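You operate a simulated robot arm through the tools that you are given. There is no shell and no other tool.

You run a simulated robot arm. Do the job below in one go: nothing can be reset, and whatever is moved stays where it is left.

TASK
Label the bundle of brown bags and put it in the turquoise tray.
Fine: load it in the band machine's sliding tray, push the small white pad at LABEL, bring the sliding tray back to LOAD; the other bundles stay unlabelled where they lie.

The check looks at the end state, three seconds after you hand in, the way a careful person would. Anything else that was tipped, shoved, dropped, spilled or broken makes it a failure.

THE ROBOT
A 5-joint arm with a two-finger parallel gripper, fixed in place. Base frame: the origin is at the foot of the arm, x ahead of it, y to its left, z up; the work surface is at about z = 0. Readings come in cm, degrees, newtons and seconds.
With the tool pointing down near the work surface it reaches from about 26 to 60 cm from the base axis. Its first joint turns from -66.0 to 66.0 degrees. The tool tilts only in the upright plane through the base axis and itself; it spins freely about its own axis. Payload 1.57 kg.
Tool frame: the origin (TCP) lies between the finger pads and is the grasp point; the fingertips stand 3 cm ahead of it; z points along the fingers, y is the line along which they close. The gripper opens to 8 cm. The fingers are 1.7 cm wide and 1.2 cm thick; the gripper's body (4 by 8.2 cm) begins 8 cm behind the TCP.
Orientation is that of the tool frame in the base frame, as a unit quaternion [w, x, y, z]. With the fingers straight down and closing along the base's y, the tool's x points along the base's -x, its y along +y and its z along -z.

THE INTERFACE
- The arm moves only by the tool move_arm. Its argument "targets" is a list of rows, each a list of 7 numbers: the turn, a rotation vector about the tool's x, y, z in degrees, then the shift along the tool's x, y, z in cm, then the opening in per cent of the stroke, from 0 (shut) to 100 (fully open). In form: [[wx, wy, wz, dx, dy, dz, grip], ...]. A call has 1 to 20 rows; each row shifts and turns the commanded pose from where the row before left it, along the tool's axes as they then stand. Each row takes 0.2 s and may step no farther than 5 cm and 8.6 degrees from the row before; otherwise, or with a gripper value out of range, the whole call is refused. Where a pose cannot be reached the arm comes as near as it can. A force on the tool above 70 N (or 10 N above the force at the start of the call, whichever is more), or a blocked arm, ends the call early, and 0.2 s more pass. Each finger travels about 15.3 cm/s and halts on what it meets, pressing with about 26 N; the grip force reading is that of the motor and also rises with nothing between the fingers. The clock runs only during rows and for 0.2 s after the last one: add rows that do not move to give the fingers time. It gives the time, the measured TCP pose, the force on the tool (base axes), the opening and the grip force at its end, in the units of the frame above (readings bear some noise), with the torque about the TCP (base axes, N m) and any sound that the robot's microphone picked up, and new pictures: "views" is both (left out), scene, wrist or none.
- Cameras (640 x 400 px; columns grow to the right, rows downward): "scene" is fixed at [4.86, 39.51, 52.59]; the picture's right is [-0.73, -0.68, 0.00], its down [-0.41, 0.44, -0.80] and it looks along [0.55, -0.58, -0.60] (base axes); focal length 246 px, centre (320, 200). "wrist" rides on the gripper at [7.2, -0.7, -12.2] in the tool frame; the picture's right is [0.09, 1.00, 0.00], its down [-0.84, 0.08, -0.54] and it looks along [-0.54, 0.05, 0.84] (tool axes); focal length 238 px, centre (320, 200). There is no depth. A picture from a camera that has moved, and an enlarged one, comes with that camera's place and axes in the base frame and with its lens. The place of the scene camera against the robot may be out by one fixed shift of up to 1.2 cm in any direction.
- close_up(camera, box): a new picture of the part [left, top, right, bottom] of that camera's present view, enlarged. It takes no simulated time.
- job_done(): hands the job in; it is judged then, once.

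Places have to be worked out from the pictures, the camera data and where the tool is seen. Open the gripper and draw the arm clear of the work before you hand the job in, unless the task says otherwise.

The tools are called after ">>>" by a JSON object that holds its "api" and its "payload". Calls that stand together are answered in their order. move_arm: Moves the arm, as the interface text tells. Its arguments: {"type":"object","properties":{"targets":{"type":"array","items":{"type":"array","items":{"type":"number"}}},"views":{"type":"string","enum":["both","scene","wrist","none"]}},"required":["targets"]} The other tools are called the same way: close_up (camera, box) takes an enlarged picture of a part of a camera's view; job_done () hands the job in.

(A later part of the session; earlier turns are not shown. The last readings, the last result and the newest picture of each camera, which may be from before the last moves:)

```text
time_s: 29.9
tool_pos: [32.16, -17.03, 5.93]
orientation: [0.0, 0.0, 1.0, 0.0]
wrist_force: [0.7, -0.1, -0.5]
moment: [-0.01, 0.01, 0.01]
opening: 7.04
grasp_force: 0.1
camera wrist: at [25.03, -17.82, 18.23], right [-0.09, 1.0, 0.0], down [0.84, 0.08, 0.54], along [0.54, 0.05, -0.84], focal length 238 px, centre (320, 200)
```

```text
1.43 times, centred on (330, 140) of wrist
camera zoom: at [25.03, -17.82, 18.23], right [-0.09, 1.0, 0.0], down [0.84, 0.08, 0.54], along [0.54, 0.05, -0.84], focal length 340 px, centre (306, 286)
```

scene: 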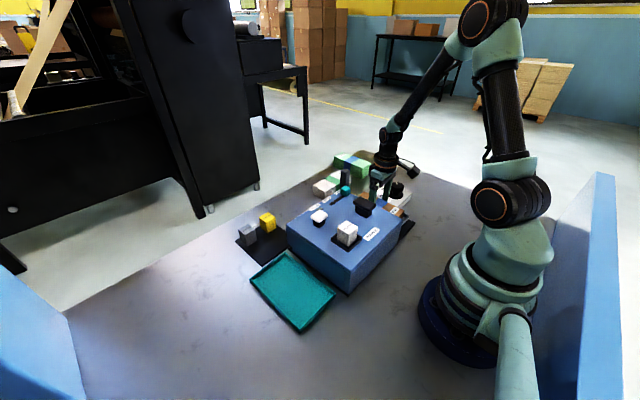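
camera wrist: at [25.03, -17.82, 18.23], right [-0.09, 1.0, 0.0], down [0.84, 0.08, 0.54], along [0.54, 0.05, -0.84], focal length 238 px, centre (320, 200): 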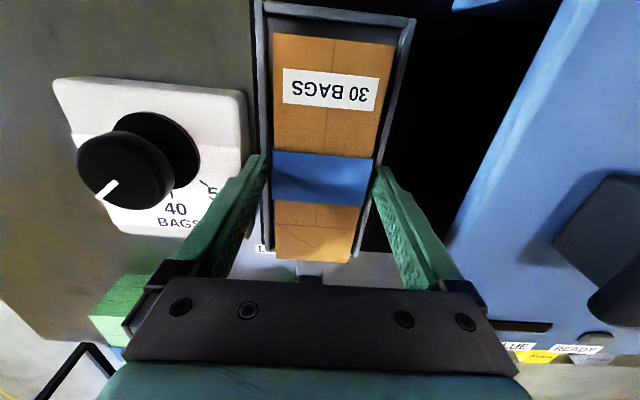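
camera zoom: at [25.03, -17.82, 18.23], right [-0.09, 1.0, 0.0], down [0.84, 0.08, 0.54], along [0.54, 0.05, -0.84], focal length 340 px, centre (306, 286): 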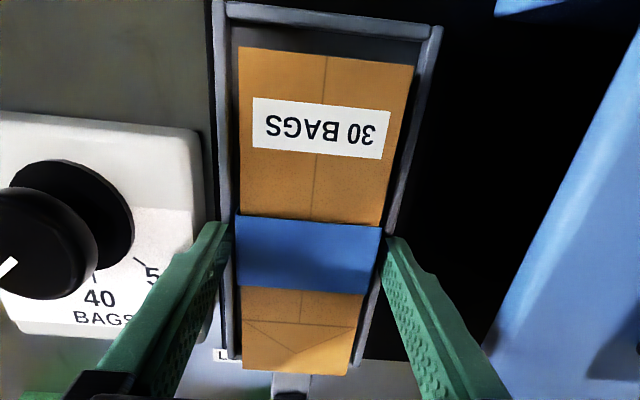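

The bundle stays flat in the tray with the fingers free. I raise straight up and look at the tray and the handle.

>>> {"api": "move_arm", "payload": {"targets": [[0, 0, 0, 0, 0, -2, 88], [0, 0, 0, 0, 0, -4, 88], [0, 0, 0, 0, 0, -4, 88], [0, 0, 0, 0, 0, -4, 88], [0, 0, 0, 0, 0, -4, 100], [0, 0, 0, 0, 0, 0, 100]], "views": "both"}}

>>> {"api": "close_up", "payload": {"camera": "wrist", "box": [220, 0, 420, 200]}}

>>> {"api": "close_up", "payload": {"camera": "scene", "box": [310, 150, 430, 230]}}

```text
time_s: 31.3
tool_pos: [31.91, -17.1, 23.94]
orientation: [0.0, -0.001, 1.0, 0.0]
wrist_force: [0.2, 0.1, 0.2]
moment: [0.01, 0.0, 0.02]
opening: 8.0
grasp_force: 0.1
camera wrist: at [24.84, -17.81, 36.16], right [-0.09, 1.0, 0.0], down [0.84, 0.08, 0.54], along [0.54, 0.05, -0.84], focal length 238 px, centre (320, 200)
```

scene: 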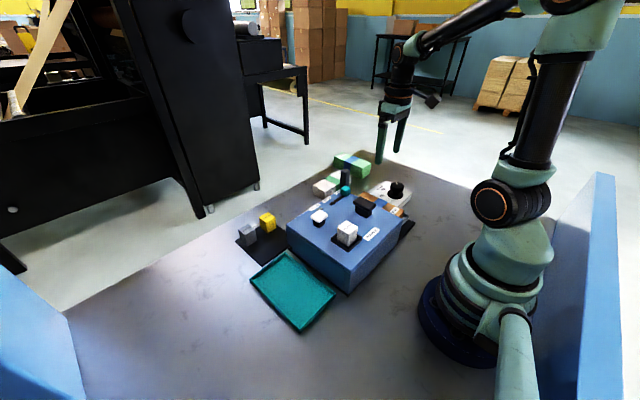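
wrist: 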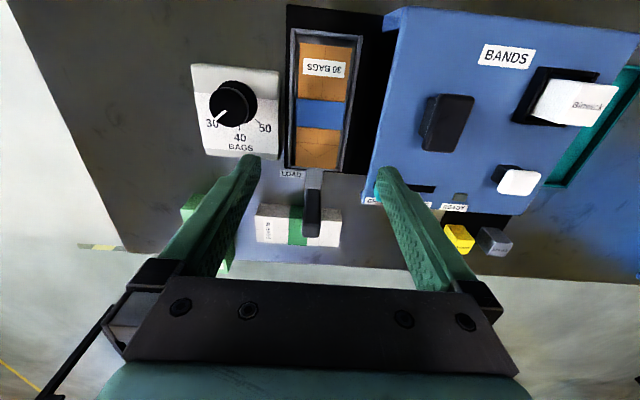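

```text
2.00 times, centred on (320, 100) of wrist
camera zoom: at [24.84, -17.81, 36.16], right [-0.09, 1.0, 0.0], down [0.84, 0.08, 0.54], along [0.54, 0.05, -0.84], focal length 477 px, centre (320, 400)
```

zoom: 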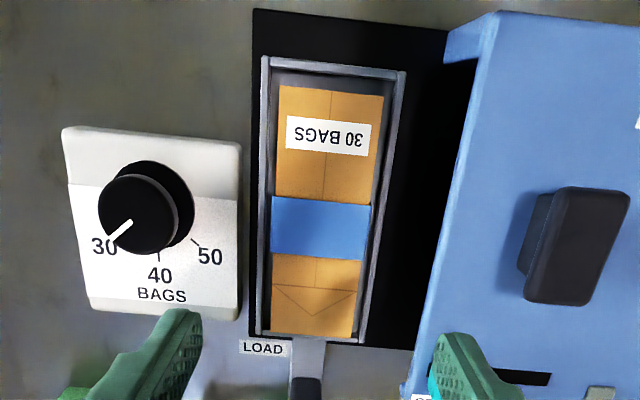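

```text
5.00 times, centred on (370, 190) of scene
camera zoom: at [4.86, 39.51, 52.59], right [-0.73, -0.68, 0.0], down [-0.41, 0.44, -0.8], along [0.55, -0.58, -0.6], focal length 1230 px, centre (70, 250)
```

zoom: 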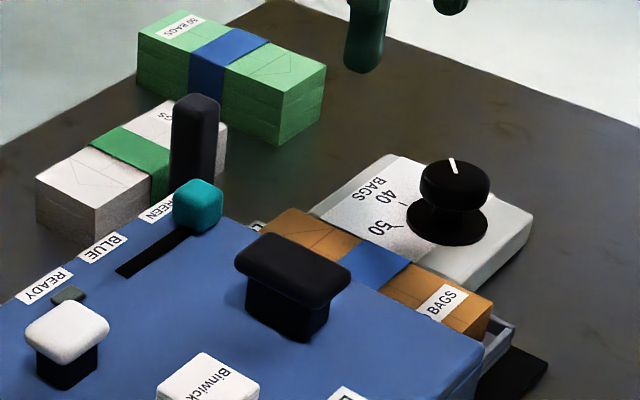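

The bundle lies within the tray; the READY lamp is still dark. Next I move above the handle post to measure it.

>>> {"api": "move_arm", "payload": {"targets": [[0, 0, 0, -3.5, 0, 0, 100], [0, 0, 0, -3.5, 0, 0, 100], [0, 0, 0, -3.5, 0, 0, 100], [0, 0, 0, -3.5, 0, 0, 100], [0, 0, 0, 0, 0, 0, 100]], "views": "both"}}

>>> {"api": "close_up", "payload": {"camera": "wrist", "box": [220, 0, 420, 200]}}

```text
time_s: 32.5
tool_pos: [46.27, -16.99, 23.76]
orientation: [-0.001, 0.0, 1.0, 0.0]
wrist_force: [0.6, -0.1, 0.1]
moment: [-0.01, 0.0, -0.03]
opening: 8.0
grasp_force: 0.1
camera wrist: at [39.09, -17.81, 35.95], right [-0.09, 1.0, 0.0], down [0.84, 0.08, 0.54], along [0.54, 0.05, -0.84], focal length 238 px, centre (320, 200)
```

scene: 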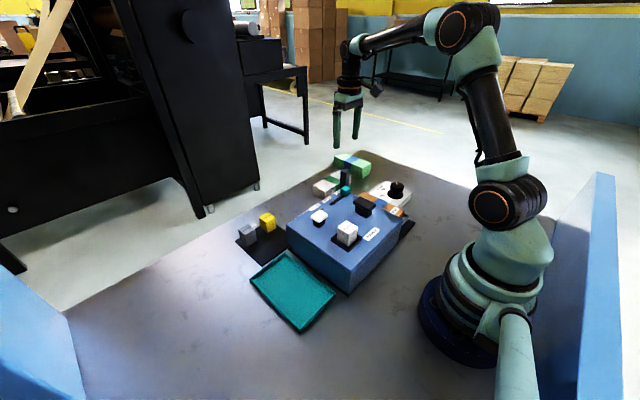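
wrist: 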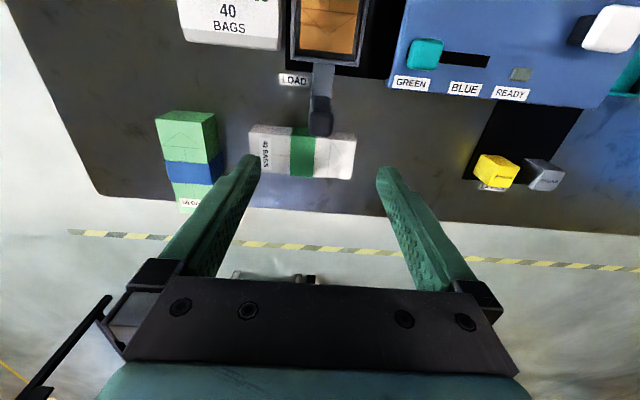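

```text
2.00 times, centred on (320, 100) of wrist
camera zoom: at [39.09, -17.81, 35.95], right [-0.09, 1.0, 0.0], down [0.84, 0.08, 0.54], along [0.54, 0.05, -0.84], focal length 477 px, centre (320, 400)
```

zoom: 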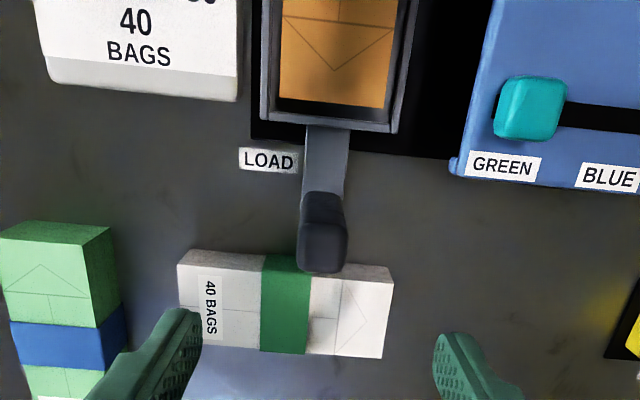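

The post's top centre is about (45.9, −17.04, 11.1), roughly 2.5 cm square. I centre over it and descend to just above to verify alignment.

>>> {"api": "move_arm", "payload": {"targets": [[0, 0, 0, 0.3, 0, 3, 100], [0, 0, 0, 0, 0, 3, 100], [0, 0, 0, 0, 0, 2.5, 100], [0, 0, 0, 0, 0, 0, 100]], "views": "both"}}

>>> {"api": "close_up", "payload": {"camera": "wrist", "box": [200, 60, 440, 280]}}

>>> {"api": "close_up", "payload": {"camera": "scene", "box": [310, 130, 410, 210]}}

```text
time_s: 33.5
tool_pos: [45.98, -17.09, 15.19]
orientation: [0.0, 0.0, 1.0, 0.0]
wrist_force: [-1.1, 0.5, -1.1]
moment: [0.0, -0.02, -0.03]
opening: 7.99
grasp_force: 0.1
camera wrist: at [38.89, -17.78, 27.55], right [-0.09, 1.0, 0.0], down [0.84, 0.08, 0.54], along [0.54, 0.05, -0.84], focal length 238 px, centre (320, 200)
```

scene: 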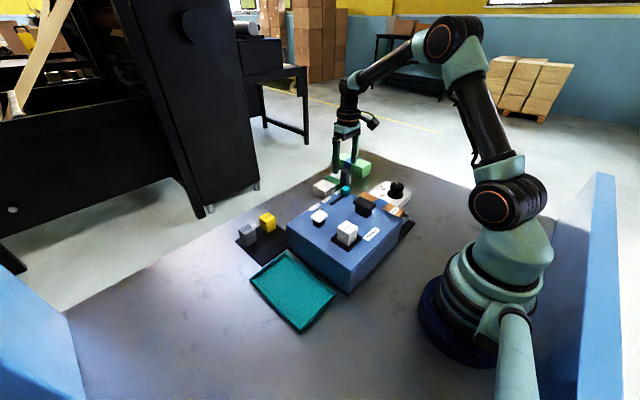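
wrist: 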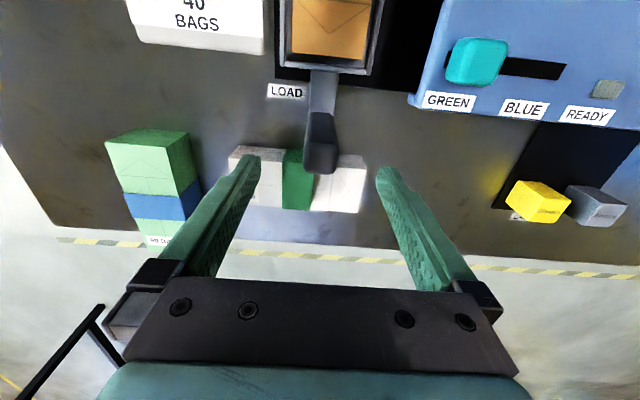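

```text
1.82 times, centred on (320, 170) of wrist
camera zoom: at [38.89, -17.78, 27.55], right [-0.09, 1.0, 0.0], down [0.84, 0.08, 0.54], along [0.54, 0.05, -0.84], focal length 433 px, centre (320, 254)
```

zoom: 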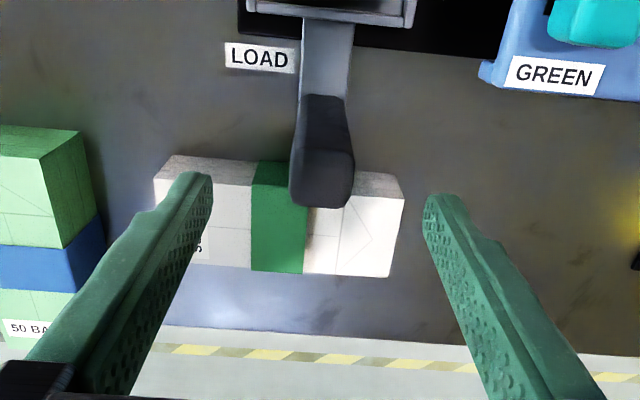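

```text
5.00 times, centred on (360, 170) of scene
camera zoom: at [4.86, 39.51, 52.59], right [-0.73, -0.68, 0.0], down [-0.41, 0.44, -0.8], along [0.55, -0.58, -0.6], focal length 1230 px, centre (120, 350)
```

zoom: 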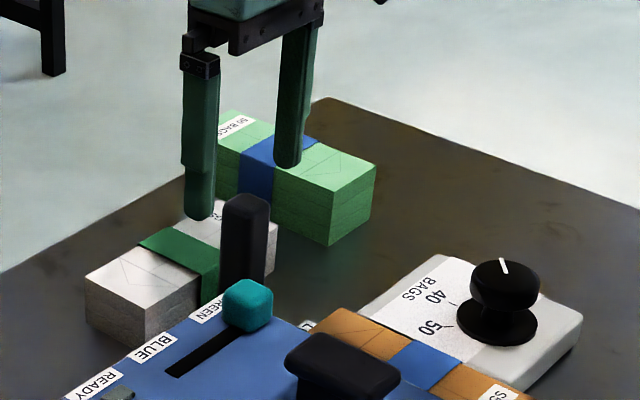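

The post is centred between the fingers. I descend to TCP z ≈ 10 and close on the post.

>>> {"api": "move_arm", "payload": {"targets": [[0, 0, 0, 0.05, 0, 2.6, 100], [0, 0, 0, 0, 0, 2.6, 100], [0, 0, 0, 0, 0, 0, 70], [0, 0, 0, 0, 0, 0, 40], [0, 0, 0, 0, 0, 0, 20], [0, 0, 0, 0, 0, 0, 20]], "views": "both"}}

```text
time_s: 34.9
tool_pos: [45.96, -17.01, 10.11]
orientation: [-0.001, 0.0, 1.0, 0.0]
wrist_force: [2.5, 4.2, -1.2]
moment: [0.12, 0.28, -0.11]
opening: 2.6
grasp_force: 37.0
camera wrist: at [38.88, -17.77, 22.39], right [-0.09, 1.0, 0.0], down [0.84, 0.08, 0.54], along [0.54, 0.05, -0.84], focal length 238 px, centre (320, 200)
```

scene: 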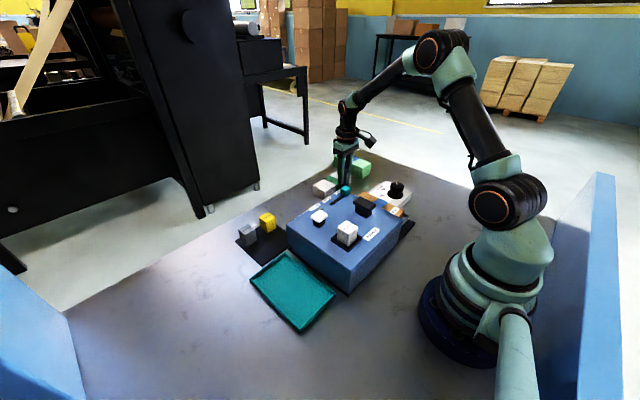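
wrist: 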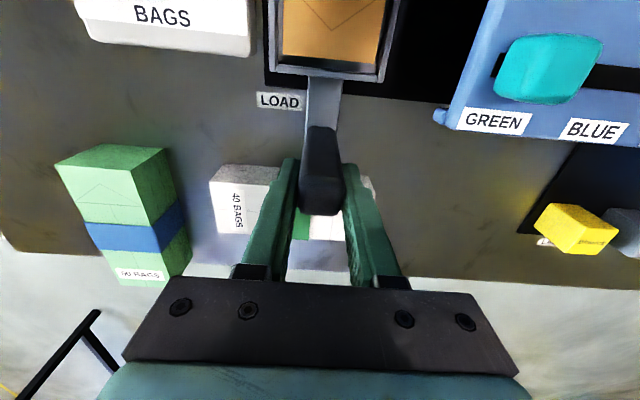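

The post is held (2.6 cm). I slide the tray in +y gently, 1 cm per row, for a first part of the way and check forces.

>>> {"api": "move_arm", "payload": {"targets": [[0, 0, 0, 0, 0.7, 0, 20], [0, 0, 0, 0, 1, 0, 20], [0, 0, 0, 0, 1, 0, 20], [0, 0, 0, 0, 1, 0, 20], [0, 0, 0, 0, 1, 0, 20], [0, 0, 0, 0, 1, 0, 20], [0, 0, 0, 0, 0, 0, 20]], "views": "both"}}

```text
time_s: 36.5
tool_pos: [45.9, -11.4, 10.32]
orientation: [0.002, -0.001, 1.0, 0.0]
wrist_force: [21.4, 0.2, -25.2]
moment: [0.23, -0.09, -0.07]
opening: 2.62
grasp_force: 37.4
camera wrist: at [38.71, -12.14, 22.46], right [-0.09, 1.0, 0.0], down [0.83, 0.08, 0.54], along [0.54, 0.05, -0.84], focal length 238 px, centre (320, 200)
```

scene: 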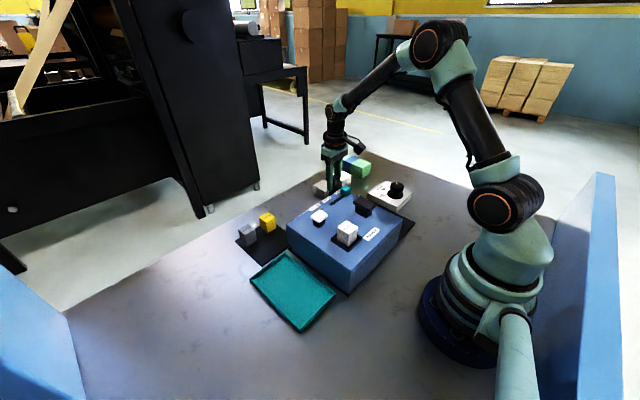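
wrist: 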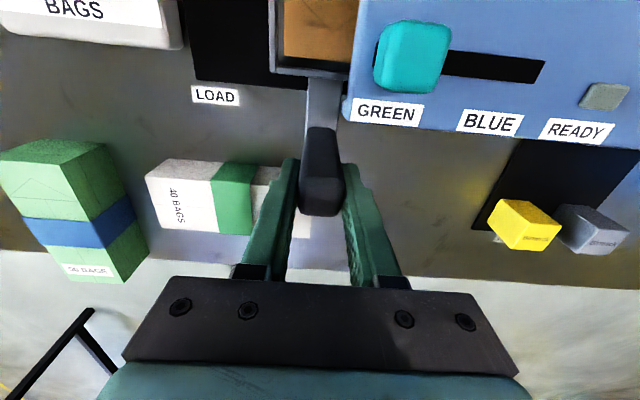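

The tray slides, but the tight grip builds sideways forces (21 N in x, −25 N in z). I loosen the fingers to a loose straddle of about 3 cm and continue pushing.

>>> {"api": "move_arm", "payload": {"targets": [[0, 0, 0, 0, 0, 0, 38], [0, 0, 0, 0, 0, 0, 38], [0, 0, 0, 0, 1, 0, 38], [0, 0, 0, 0, 1, 0, 38], [0, 0, 0, 0, 1, 0, 38], [0, 0, 0, 0, 1, 0, 38], [0, 0, 0, 0, 0, 0, 38]], "views": "both"}}

```text
time_s: 38.1
tool_pos: [45.81, -7.43, 10.31]
orientation: [0.0, 0.0, 1.0, 0.0]
wrist_force: [0.3, -0.8, 0.4]
moment: [0.03, -0.02, -0.01]
opening: 3.1
grasp_force: 0.1
camera wrist: at [38.64, -8.18, 22.51], right [-0.09, 1.0, 0.0], down [0.84, 0.08, 0.54], along [0.54, 0.05, -0.84], focal length 238 px, centre (320, 200)
```

scene: 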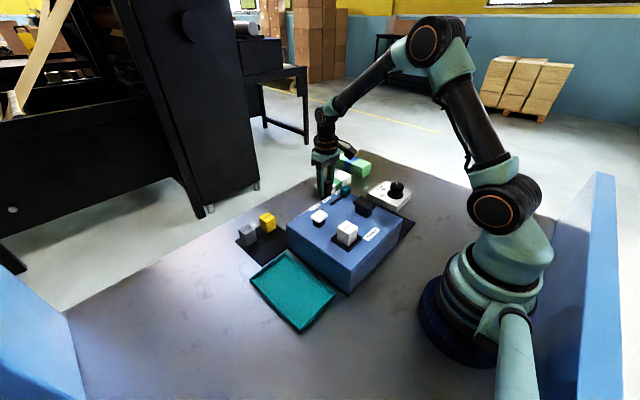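
wrist: 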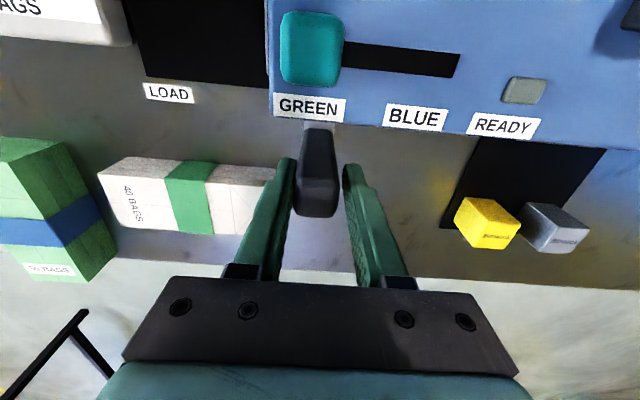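

The loose straddle pushes with almost no force. I continue on past BAND toward LABEL.

>>> {"api": "move_arm", "payload": {"targets": [[0, 0, 0, 0, 1, 0, 38], [0, 0, 0, 0, 1, 0, 38], [0, 0, 0, 0, 1, 0, 38], [0, 0, 0, 0, 1, 0, 38], [0, 0, 0, 0, 1, 0, 38], [0, 0, 0, 0, 1, 0, 38], [0, 0, 0, 0, 1, 0, 38], [0, 0, 0, 0, 1, 0, 38], [0, 0, 0, 0, 1, 0, 38], [0, 0, 0, 0, 0, 0, 38]], "views": "both"}}

```text
time_s: 40.3
tool_pos: [45.79, 1.76, 10.19]
orientation: [-0.001, -0.001, 1.0, 0.0]
wrist_force: [0.3, 0.0, 0.7]
moment: [-0.01, 0.0, 0.0]
opening: 3.05
grasp_force: 0.4
camera wrist: at [38.68, 0.96, 22.49], right [-0.09, 1.0, 0.0], down [0.84, 0.08, 0.54], along [0.54, 0.05, -0.84], focal length 238 px, centre (320, 200)
```

scene: 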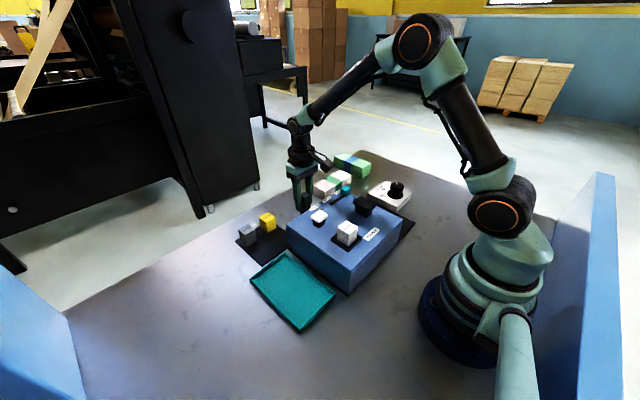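
wrist: 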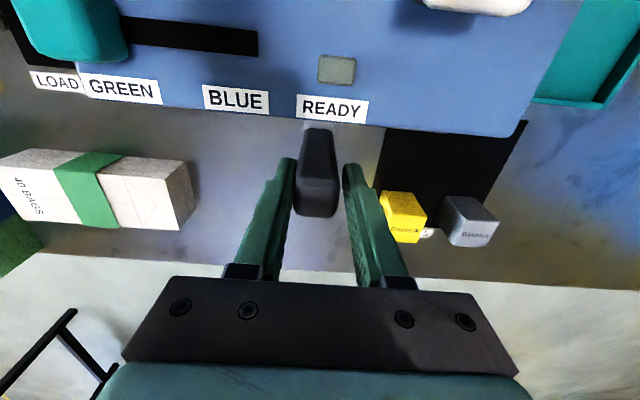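

No resistance so far; post is at y ≈ 1.6. I go on slowly toward the LABEL end.

>>> {"api": "move_arm", "payload": {"targets": [[0, 0, 0, 0, 0.6, 0, 38], [0, 0, 0, 0, 0.6, 0, 38], [0, 0, 0, 0, 0.6, 0, 38], [0, 0, 0, 0, 0.6, 0, 38], [0, 0, 0, 0, 0.6, 0, 38], [0, 0, 0, 0, 0.5, 0, 38], [0, 0, 0, 0, 0, 0, 38]], "views": "both"}}

```text
time_s: 41.9
tool_pos: [45.83, 5.1, 10.27]
orientation: [-0.001, 0.001, 1.0, 0.0]
wrist_force: [0.8, -0.1, 0.9]
moment: [-0.01, -0.03, -0.03]
opening: 3.07
grasp_force: 0.4
camera wrist: at [38.63, 4.43, 22.47], right [-0.09, 1.0, 0.0], down [0.84, 0.08, 0.54], along [0.54, 0.05, -0.84], focal length 238 px, centre (320, 200)
```

scene: 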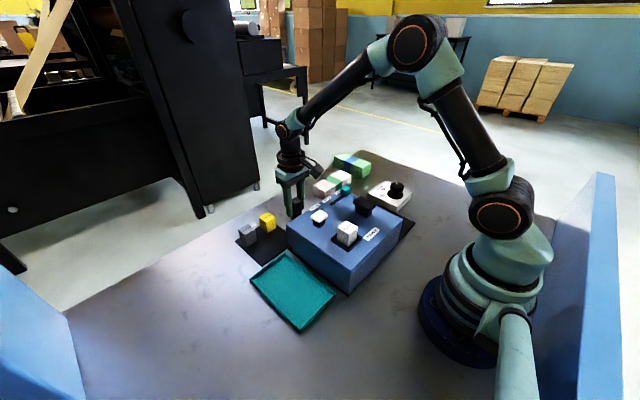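
wrist: 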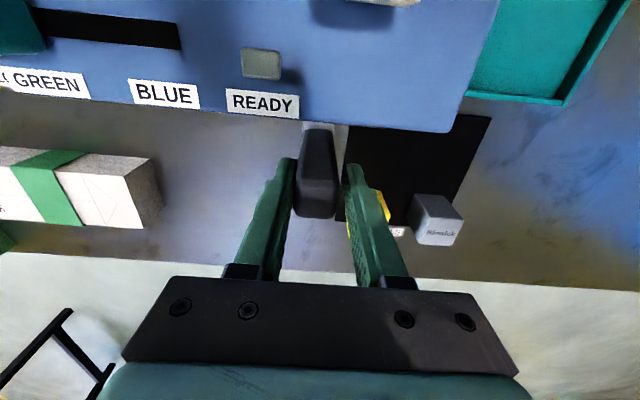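

Still free; the post is at about y 4.9 and the LABEL sign centre is near 5.7–5.8. I advance in 0.3 cm steps.

>>> {"api": "move_arm", "payload": {"targets": [[0, 0, 0, 0, 0.3, 0, 38], [0, 0, 0, 0, 0.3, 0, 38], [0, 0, 0, 0, 0.2, 0, 38], [0, 0, 0, 0, 0, 0, 38]], "views": "both"}}

>>> {"api": "close_up", "payload": {"camera": "wrist", "box": [180, 0, 420, 160]}}

>>> {"api": "close_up", "payload": {"camera": "scene", "box": [270, 170, 410, 260]}}

```text
time_s: 42.9
tool_pos: [45.82, 6.09, 10.23]
orientation: [0.0, 0.0, 1.0, 0.0]
wrist_force: [-0.1, 0.4, -0.3]
moment: [0.0, 0.0, 0.02]
opening: 3.04
grasp_force: 0.0
camera wrist: at [38.67, 5.29, 22.46], right [-0.09, 1.0, 0.0], down [0.84, 0.08, 0.54], along [0.54, 0.05, -0.84], focal length 238 px, centre (320, 200)
```

scene: 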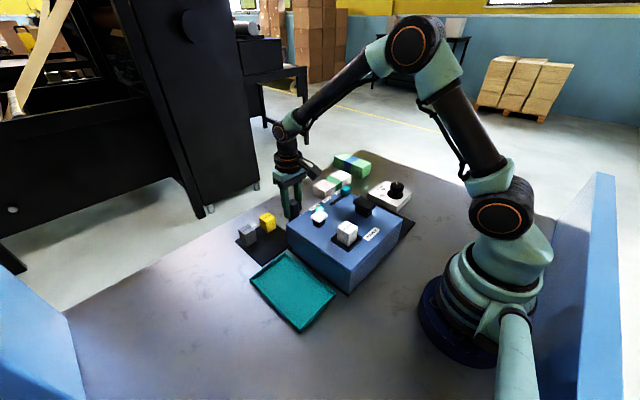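
wrist: 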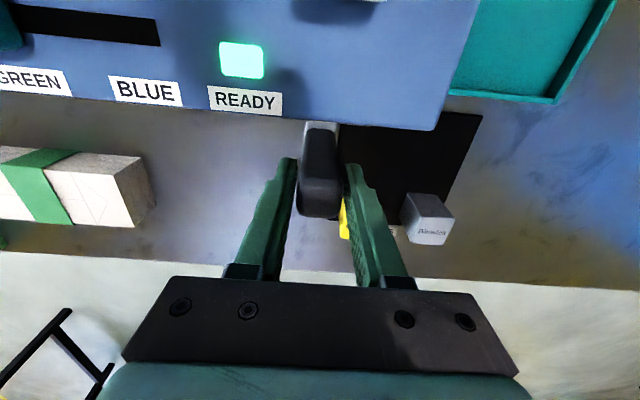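

```text
2.50 times, centred on (300, 80) of wrist
camera zoom: at [38.67, 5.29, 22.46], right [-0.09, 1.0, 0.0], down [0.84, 0.08, 0.54], along [0.54, 0.05, -0.84], focal length 596 px, centre (370, 500)
```

zoom: 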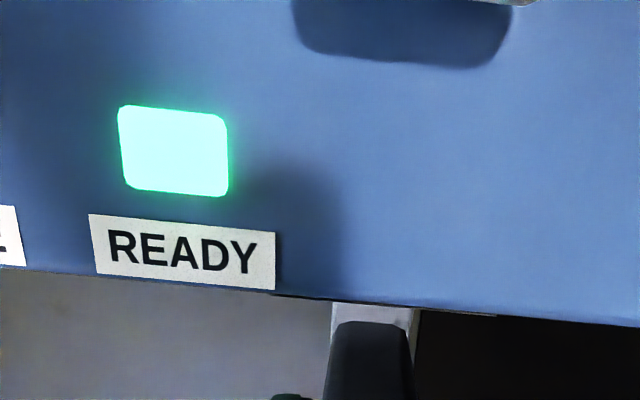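

```text
4.44 times, centred on (340, 215) of scene
camera zoom: at [4.86, 39.51, 52.59], right [-0.73, -0.68, 0.0], down [-0.41, 0.44, -0.8], along [0.55, -0.58, -0.6], focal length 1094 px, centre (231, 133)
```

zoom: 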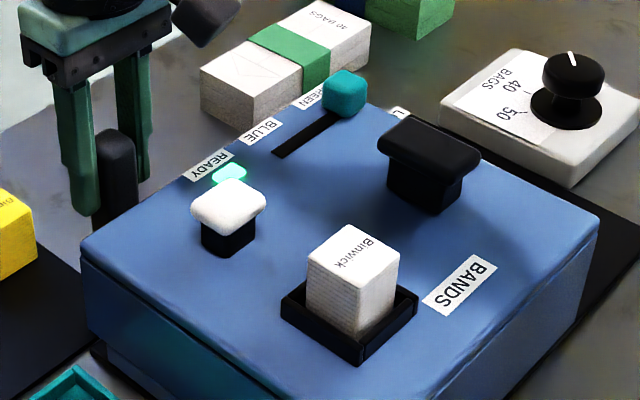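

The READY lamp has lit with the tray at LABEL. I centre the fingers around the post, open them, and rise straight up so the tray isn't disturbed.

>>> {"api": "move_arm", "payload": {"targets": [[0, 0, 0, 0, -0.2, 0, 40], [0, 0, 0, 0, 0, 0, 65], [0, 0, 0, 0, 0, -2.5, 65], [0, 0, 0, 0, 0, -3.5, 65], [0, 0, 0, 0, 0, -4, 65], [0, 0, 0, 0, 0, 0, 30], [0, 0, 0, 0, 0, 0, 0], [0, 0, 0, 0, 0, 0, 0]], "views": "both"}}

>>> {"api": "close_up", "payload": {"camera": "wrist", "box": [200, 0, 440, 160]}}

```text
time_s: 44.7
tool_pos: [45.78, 5.79, 20.29]
orientation: [0.0, 0.0, 1.0, 0.0]
wrist_force: [-0.2, 1.1, 0.1]
moment: [0.01, 0.02, -0.01]
opening: 0.0
grasp_force: 20.9
camera wrist: at [38.59, 5.08, 32.62], right [-0.09, 1.0, 0.0], down [0.84, 0.08, 0.54], along [0.54, 0.05, -0.84], focal length 238 px, centre (320, 200)
```

scene: 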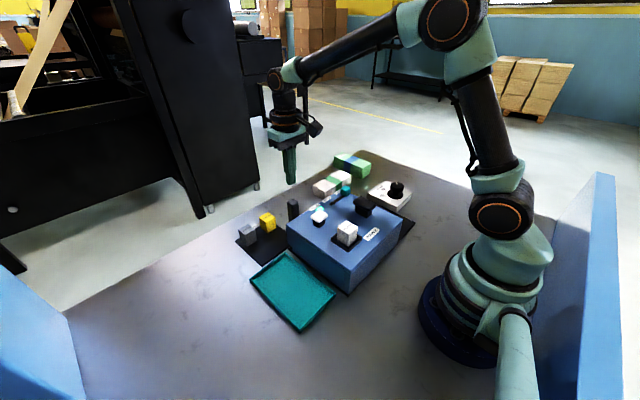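
wrist: 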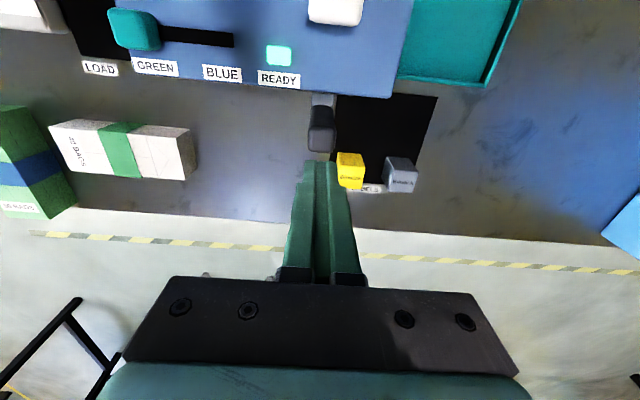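

```text
2.50 times, centred on (320, 80) of wrist
camera zoom: at [38.59, 5.08, 32.62], right [-0.09, 1.0, 0.0], down [0.84, 0.08, 0.54], along [0.54, 0.05, -0.84], focal length 596 px, centre (320, 500)
```

zoom: 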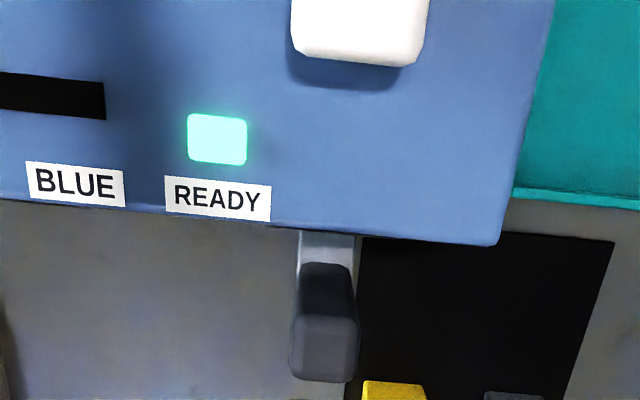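

READY stays lit and the handle is left at LABEL. I move over the white pad with closed fingers at z ≈ 20 and check the alignment.

>>> {"api": "move_arm", "payload": {"targets": [[0, 0, 0, 3.4, 0, 0, 0], [0, 0, 0, 3.4, 0, 0, 0], [0, 0, 0, 3.3, 0.05, 0, 0], [0, 0, 0, 0, 0, 0, 0]], "views": "both"}}

>>> {"api": "close_up", "payload": {"camera": "wrist", "box": [200, 40, 440, 220]}}

>>> {"api": "close_up", "payload": {"camera": "scene", "box": [280, 150, 400, 250]}}

```text
time_s: 45.7
tool_pos: [35.69, 5.86, 20.37]
orientation: [0.0, 0.0, 1.0, 0.0]
wrist_force: [0.2, -0.5, -0.1]
moment: [0.0, -0.02, 0.02]
opening: 0.0
grasp_force: 21.3
camera wrist: at [28.53, 5.17, 32.59], right [-0.09, 1.0, 0.0], down [0.84, 0.08, 0.54], along [0.54, 0.05, -0.84], focal length 238 px, centre (320, 200)
```

scene: 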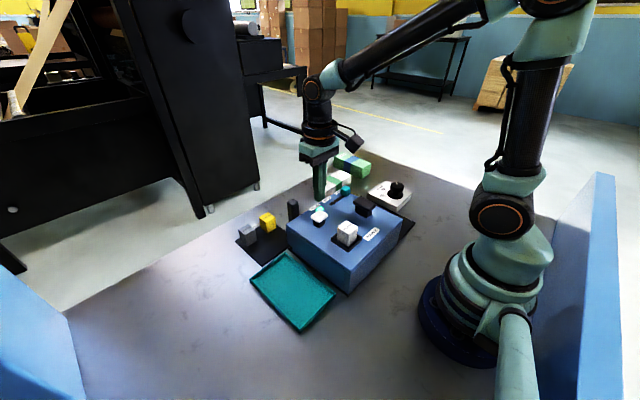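
wrist: 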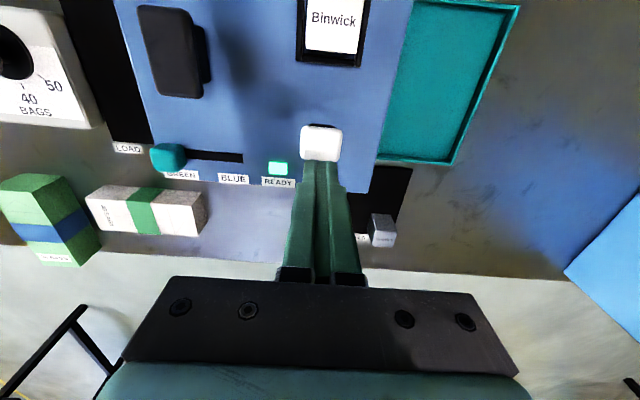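

```text
2.22 times, centred on (320, 130) of wrist
camera zoom: at [28.53, 5.17, 32.59], right [-0.09, 1.0, 0.0], down [0.84, 0.08, 0.54], along [0.54, 0.05, -0.84], focal length 530 px, centre (320, 356)
```

zoom: 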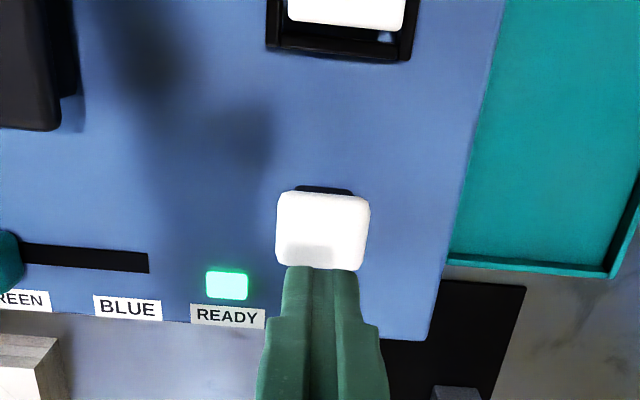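

```text
4.00 times, centred on (340, 200) of scene
camera zoom: at [4.86, 39.51, 52.59], right [-0.73, -0.68, 0.0], down [-0.41, 0.44, -0.8], along [0.55, -0.58, -0.6], focal length 984 px, centre (240, 200)
```

zoom: 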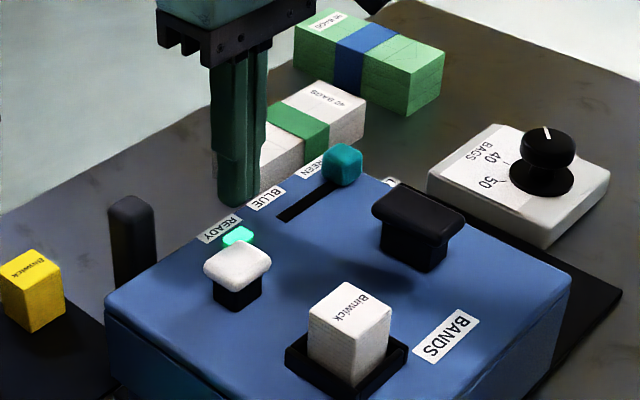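

The pad's centre computes to (35.68, 5.94), directly below the closed fingertips. I descend to just above it and then press in small steps.

>>> {"api": "move_arm", "payload": {"targets": [[0, 0, 0, 0, 0.05, 2.5, 0], [0, 0, 0, 0, 0, 2, 0], [0, 0, 0, 0, 0, 0.3, 0], [0, 0, 0, 0, 0, 0, 0]], "views": "none"}}

>>> {"api": "close_up", "payload": {"camera": "scene", "box": [290, 180, 370, 240]}}

```text
time_s: 46.7
tool_pos: [35.62, 5.95, 15.37]
orientation: [0.0, 0.0, 1.0, 0.0]
wrist_force: [-1.1, 1.1, 3.4]
moment: [0.03, 0.04, -0.01]
opening: 0.0
grasp_force: 21.7
```

```text
6.67 times, centred on (330, 210) of scene
camera zoom: at [4.86, 39.51, 52.59], right [-0.73, -0.68, 0.0], down [-0.41, 0.44, -0.8], along [0.55, -0.58, -0.6], focal length 1640 px, centre (253, 133)
```

zoom: 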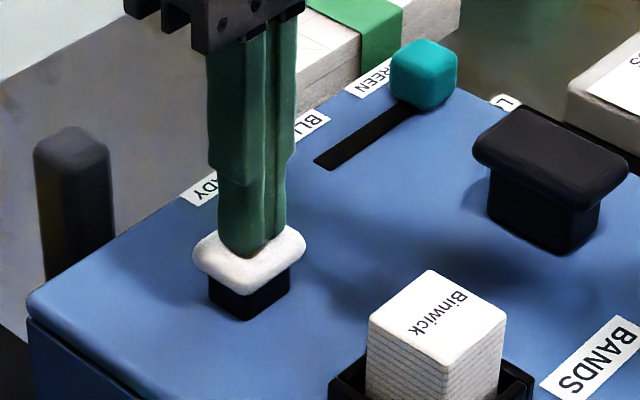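

The tips touch the pad (3.4 N, tip height ≈ 12.4). I press in 0.2 cm steps and hold.

>>> {"api": "move_arm", "payload": {"targets": [[0, 0, 0, 0, 0, 0.2, 0], [0, 0, 0, 0, 0, 0.2, 0], [0, 0, 0, 0, 0, 0.2, 0], [0, 0, 0, 0, 0, 0, 0]], "views": "none"}}

>>> {"api": "close_up", "payload": {"camera": "scene", "box": [290, 180, 370, 240]}}

```text
time_s: 47.7
tool_pos: [35.64, 5.76, 14.84]
orientation: [0.0, 0.0, 1.0, 0.001]
wrist_force: [0.6, 4.3, 5.1]
moment: [0.14, 0.01, 0.02]
opening: 0.01
grasp_force: 21.2
```

```text
6.67 times, centred on (330, 210) of scene
camera zoom: at [4.86, 39.51, 52.59], right [-0.73, -0.68, 0.0], down [-0.41, 0.44, -0.8], along [0.55, -0.58, -0.6], focal length 1640 px, centre (253, 133)
```

zoom: 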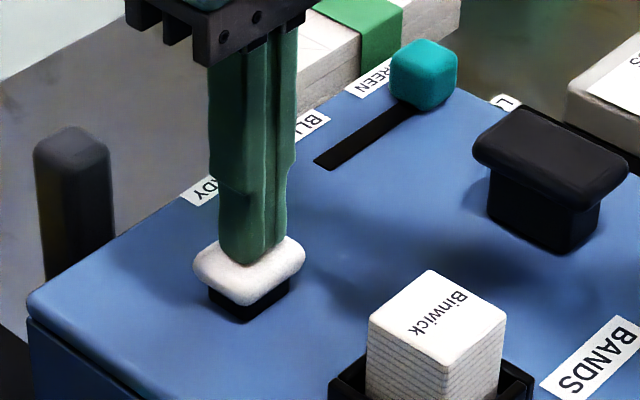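

The pad is going down at about 5 N and no sound yet. I press further.

>>> {"api": "move_arm", "payload": {"targets": [[0, 0, 0, 0, 0, 0.2, 0], [0, 0, 0, 0, 0, 0.2, 0], [0, 0, 0, 0, 0, 0, 0]], "views": "none"}}

>>> {"api": "close_up", "payload": {"camera": "scene", "box": [290, 180, 370, 240]}}

```text
time_s: 48.5
tool_pos: [35.69, 5.83, 14.43]
orientation: [0.0, 0.001, 1.0, 0.001]
wrist_force: [-2.8, 3.8, 7.3]
moment: [0.12, 0.07, 0.05]
opening: 0.01
grasp_force: 21.3
heard: click
```

```text
6.67 times, centred on (330, 210) of scene
camera zoom: at [4.86, 39.51, 52.59], right [-0.73, -0.68, 0.0], down [-0.41, 0.44, -0.8], along [0.55, -0.58, -0.6], focal length 1640 px, centre (253, 133)
```

zoom: 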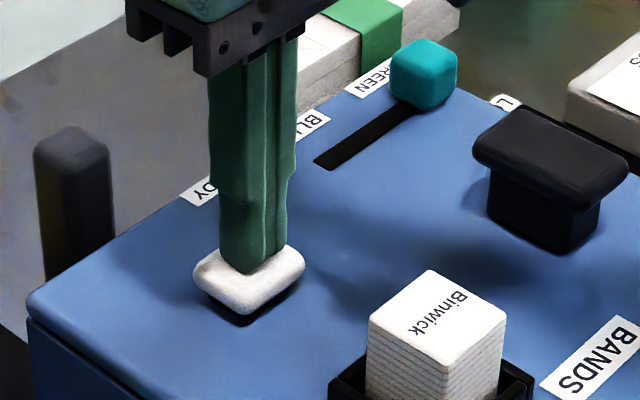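

A click was heard — the pad has been pressed home. I rise off the pad and check the lamp and machine.

>>> {"api": "move_arm", "payload": {"targets": [[0, 0, 0, 0, 0, -1.5, 0], [0, 0, 0, 0, 0, -2, 0], [0, 0, 0, 0, 0, -3, 0], [0, 0, 0, 0, 0, 0, 0]], "views": "both"}}

>>> {"api": "close_up", "payload": {"camera": "wrist", "box": [200, 0, 440, 220]}}

>>> {"api": "close_up", "payload": {"camera": "scene", "box": [280, 150, 400, 250]}}

```text
time_s: 49.5
tool_pos: [35.64, 5.81, 20.9]
orientation: [0.001, -0.001, 1.0, 0.0]
wrist_force: [-1.5, 0.5, -0.1]
moment: [-0.03, 0.02, 0.01]
opening: 0.02
grasp_force: 21.5
camera wrist: at [28.45, 5.16, 33.21], right [-0.09, 1.0, 0.0], down [0.84, 0.08, 0.54], along [0.54, 0.05, -0.84], focal length 238 px, centre (320, 200)
```

scene: 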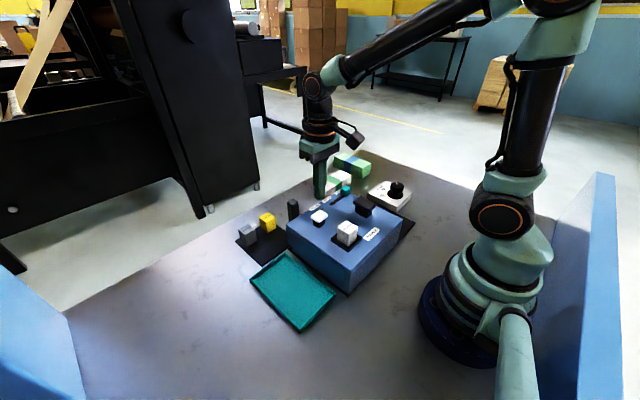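
wrist: 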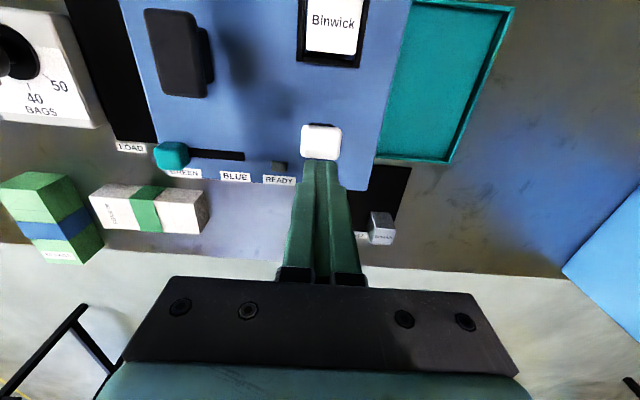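

```text
1.82 times, centred on (320, 110) of wrist
camera zoom: at [28.45, 5.16, 33.21], right [-0.09, 1.0, 0.0], down [0.84, 0.08, 0.54], along [0.54, 0.05, -0.84], focal length 433 px, centre (320, 364)
```

zoom: 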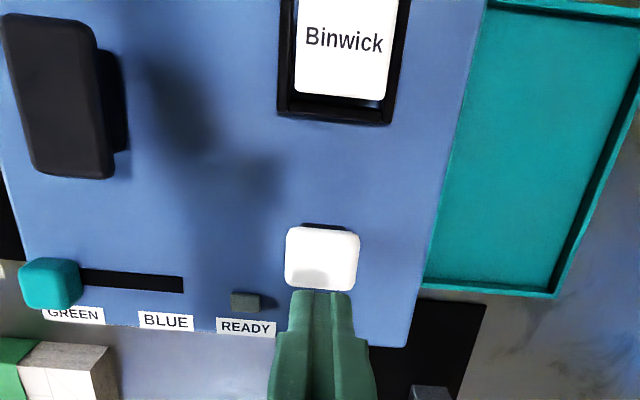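

```text
4.00 times, centred on (340, 200) of scene
camera zoom: at [4.86, 39.51, 52.59], right [-0.73, -0.68, 0.0], down [-0.41, 0.44, -0.8], along [0.55, -0.58, -0.6], focal length 984 px, centre (240, 200)
```

zoom: 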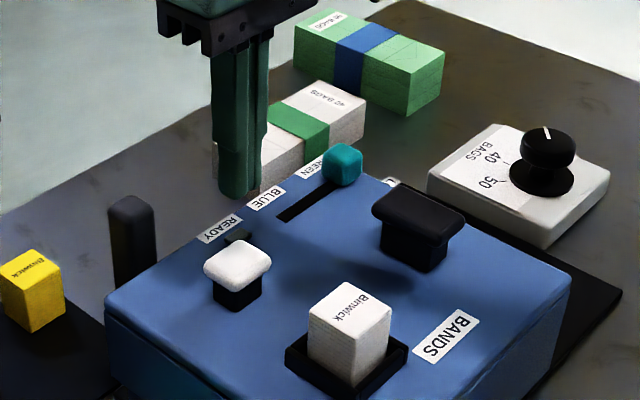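

READY went dark after the click, so the cycle has run. I return above the handle with the fingers opened.

>>> {"api": "move_arm", "payload": {"targets": [[0, 0, 0, -3.4, 0, 0, 0], [0, 0, 0, -3.4, 0, 0, 30], [0, 0, 0, -3.4, 0, 0, 65], [0, 0, 0, 0, 0, 3.5, 65], [0, 0, 0, 0, 0, 0, 65]], "views": "both"}}

>>> {"api": "close_up", "payload": {"camera": "wrist", "box": [200, 40, 440, 260]}}

```text
time_s: 50.7
tool_pos: [45.97, 5.9, 17.48]
orientation: [-0.001, 0.0, 1.0, 0.0]
wrist_force: [-0.5, 0.1, -0.1]
moment: [-0.02, -0.01, 0.0]
opening: 5.23
grasp_force: 0.0
camera wrist: at [38.79, 5.15, 29.65], right [-0.09, 1.0, 0.0], down [0.84, 0.08, 0.54], along [0.54, 0.05, -0.84], focal length 238 px, centre (320, 200)
```

scene: 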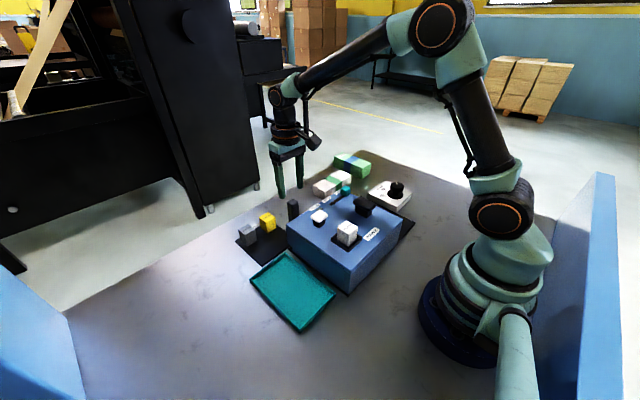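
wrist: 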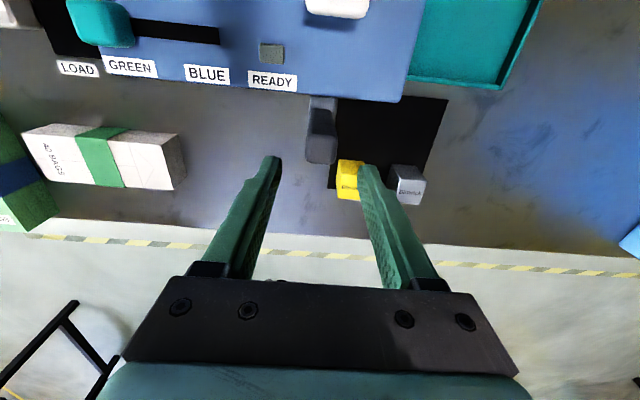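

```text
1.82 times, centred on (320, 150) of wrist
camera zoom: at [38.79, 5.15, 29.65], right [-0.09, 1.0, 0.0], down [0.84, 0.08, 0.54], along [0.54, 0.05, -0.84], focal length 433 px, centre (320, 291)
```

zoom: 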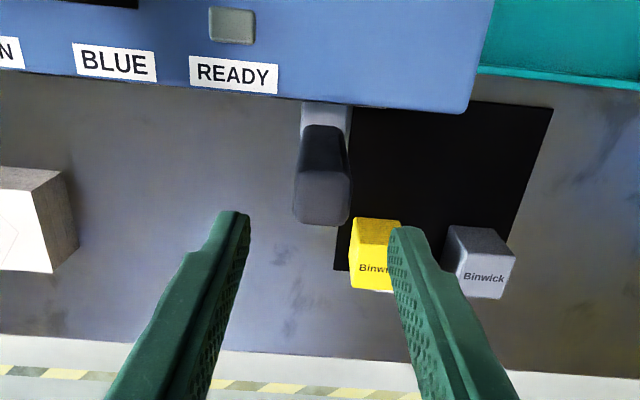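

The post is at (45.87, 5.88), centred between the fingers. I descend and narrow the fingers to the loose straddle.

>>> {"api": "move_arm", "payload": {"targets": [[0, 0, 0, 0.05, 0, 3.7, 65], [0, 0, 0, 0, 0, 3.6, 65], [0, 0, 0, 0, 0, 0, 50], [0, 0, 0, 0, 0, 0, 38], [0, 0, 0, 0, 0, 0, 38]], "views": "wrist"}}

```text
time_s: 51.9
tool_pos: [45.79, 5.95, 10.1]
orientation: [0.0, 0.0, 1.0, 0.0]
wrist_force: [-1.0, 0.3, 0.6]
moment: [-0.01, 0.01, 0.0]
opening: 3.03
grasp_force: 0.1
camera wrist: at [38.69, 5.32, 22.34], right [-0.09, 1.0, 0.0], down [0.84, 0.08, 0.54], along [0.54, 0.05, -0.84], focal length 238 px, centre (320, 200)
```

wrist: 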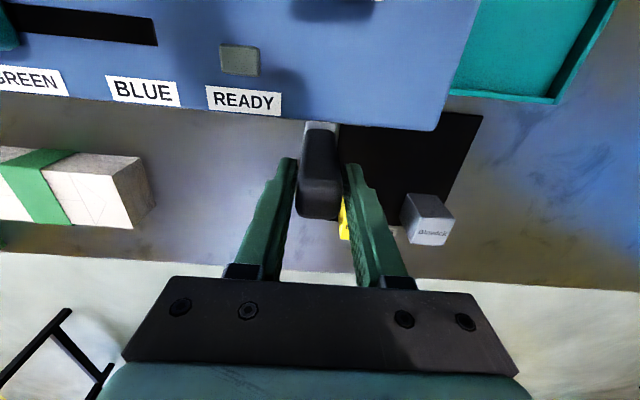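

The post sits loosely between the fingers. I slide the tray back toward LOAD at 1 cm per row.

>>> {"api": "move_arm", "payload": {"targets": [[0, 0, 0, 0, -0.5, 0, 38], [0, 0, 0, 0, -1, 0, 38], [0, 0, 0, 0, -1, 0, 38], [0, 0, 0, 0, -1, 0, 38], [0, 0, 0, 0, -1, 0, 38], [0, 0, 0, 0, -1, 0, 38], [0, 0, 0, 0, -1, 0, 38], [0, 0, 0, 0, -1, 0, 38], [0, 0, 0, 0, -1, 0, 38], [0, 0, 0, 0, -1, 0, 38], [0, 0, 0, 0, -1, 0, 38], [0, 0, 0, 0, -1, 0, 38], [0, 0, 0, 0, 0, 0, 38]], "views": "both"}}

```text
time_s: 54.7
tool_pos: [45.92, -5.68, 10.21]
orientation: [0.0, 0.0, 1.0, 0.0]
wrist_force: [0.5, 1.2, 0.3]
moment: [0.01, 0.0, -0.07]
opening: 3.18
grasp_force: 1.0
camera wrist: at [38.79, -6.42, 22.4], right [-0.09, 1.0, 0.0], down [0.84, 0.08, 0.54], along [0.54, 0.05, -0.84], focal length 238 px, centre (320, 200)
```

scene: 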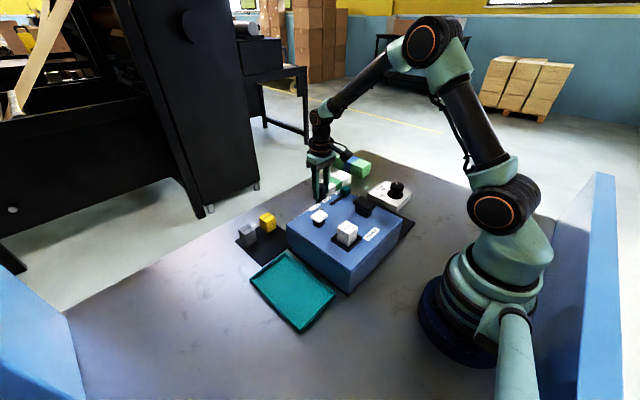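
wrist: 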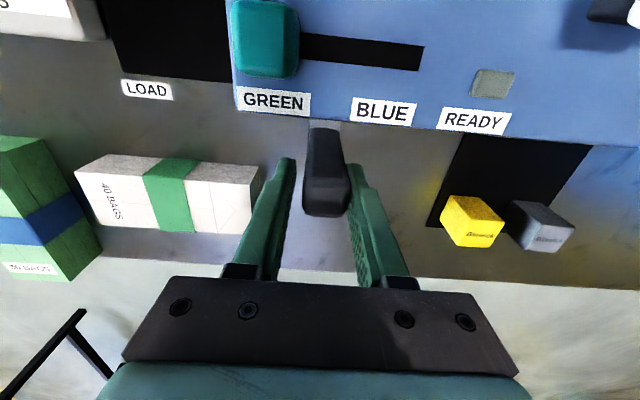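

The tray follows freely. I continue to about 1 cm short of LOAD.

>>> {"api": "move_arm", "payload": {"targets": [[0, 0, 0, 0, -1, 0, 38], [0, 0, 0, 0, -1, 0, 38], [0, 0, 0, 0, -1, 0, 38], [0, 0, 0, 0, -1, 0, 38], [0, 0, 0, 0, -1, 0, 38], [0, 0, 0, 0, -1, 0, 38], [0, 0, 0, 0, -1, 0, 38], [0, 0, 0, 0, -1, 0, 38], [0, 0, 0, 0, -1, 0, 38], [0, 0, 0, 0, -0.8, 0, 38], [0, 0, 0, 0, -0.6, 0, 38], [0, 0, 0, 0, 0, 0, 38]], "views": "both"}}

```text
time_s: 57.3
tool_pos: [45.81, -16.14, 10.12]
orientation: [-0.001, 0.0, 1.0, 0.0]
wrist_force: [-0.2, 0.2, 0.0]
moment: [-0.01, 0.03, -0.01]
opening: 3.08
grasp_force: 0.3
camera wrist: at [38.74, -16.86, 22.36], right [-0.09, 1.0, 0.0], down [0.84, 0.08, 0.54], along [0.54, 0.05, -0.84], focal length 238 px, centre (320, 200)
```

scene: 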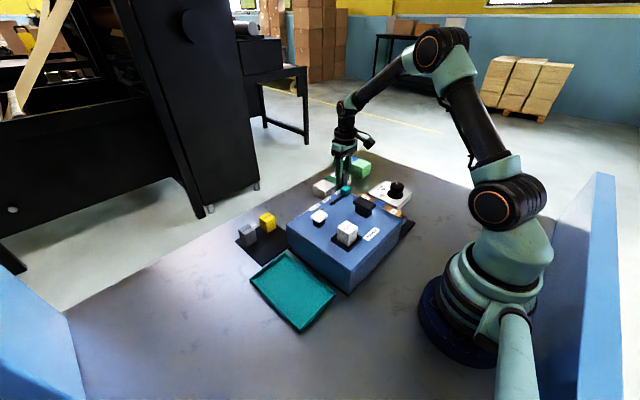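
wrist: 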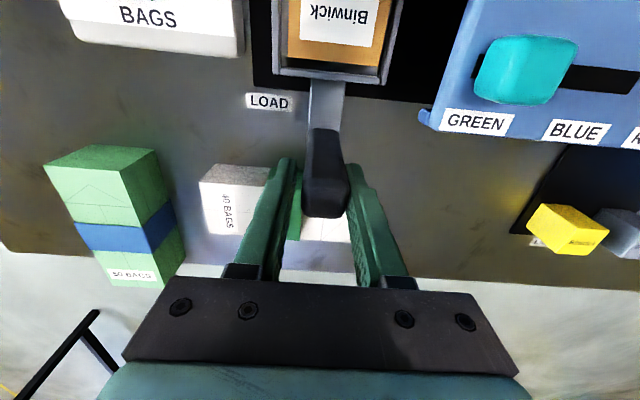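

The bundle now shows a "Binwick" label on top. I finish the slide in small steps to the original LOAD spot (post at y ≈ −17.05).

>>> {"api": "move_arm", "payload": {"targets": [[0, 0, 0, 0, -0.4, 0, 38], [0, 0, 0, 0, -0.4, 0, 38], [0, 0, 0, 0, -0.3, 0, 38], [0, 0, 0, 0, 0, 0, 38]], "views": "wrist"}}

```text
time_s: 58.3
tool_pos: [45.81, -17.21, 10.2]
orientation: [0.0, 0.0, 1.0, 0.0]
wrist_force: [0.2, -0.7, -0.4]
moment: [0.0, -0.01, 0.01]
opening: 3.03
grasp_force: 0.1
camera wrist: at [38.73, -17.98, 22.37], right [-0.09, 1.0, 0.0], down [0.84, 0.08, 0.54], along [0.54, 0.05, -0.84], focal length 238 px, centre (320, 200)
```

wrist: 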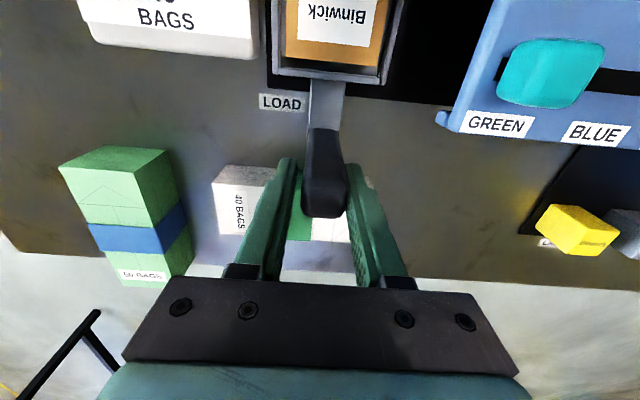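

No stop is felt yet, and the post is at about −17.0 as at the start. I nudge by 0.1 cm to see if there's an end stop.

>>> {"api": "move_arm", "payload": {"targets": [[0, 0, 0, 0, -0.1, 0, 38], [0, 0, 0, 0, 0, 0, 38]], "views": "none"}}

```text
time_s: 58.9
tool_pos: [45.7, -17.28, 10.19]
orientation: [0.0, 0.0, 1.0, 0.0]
wrist_force: [-0.1, 2.1, 0.0]
moment: [-0.01, 0.02, -0.03]
opening: 3.18
grasp_force: 0.2
```

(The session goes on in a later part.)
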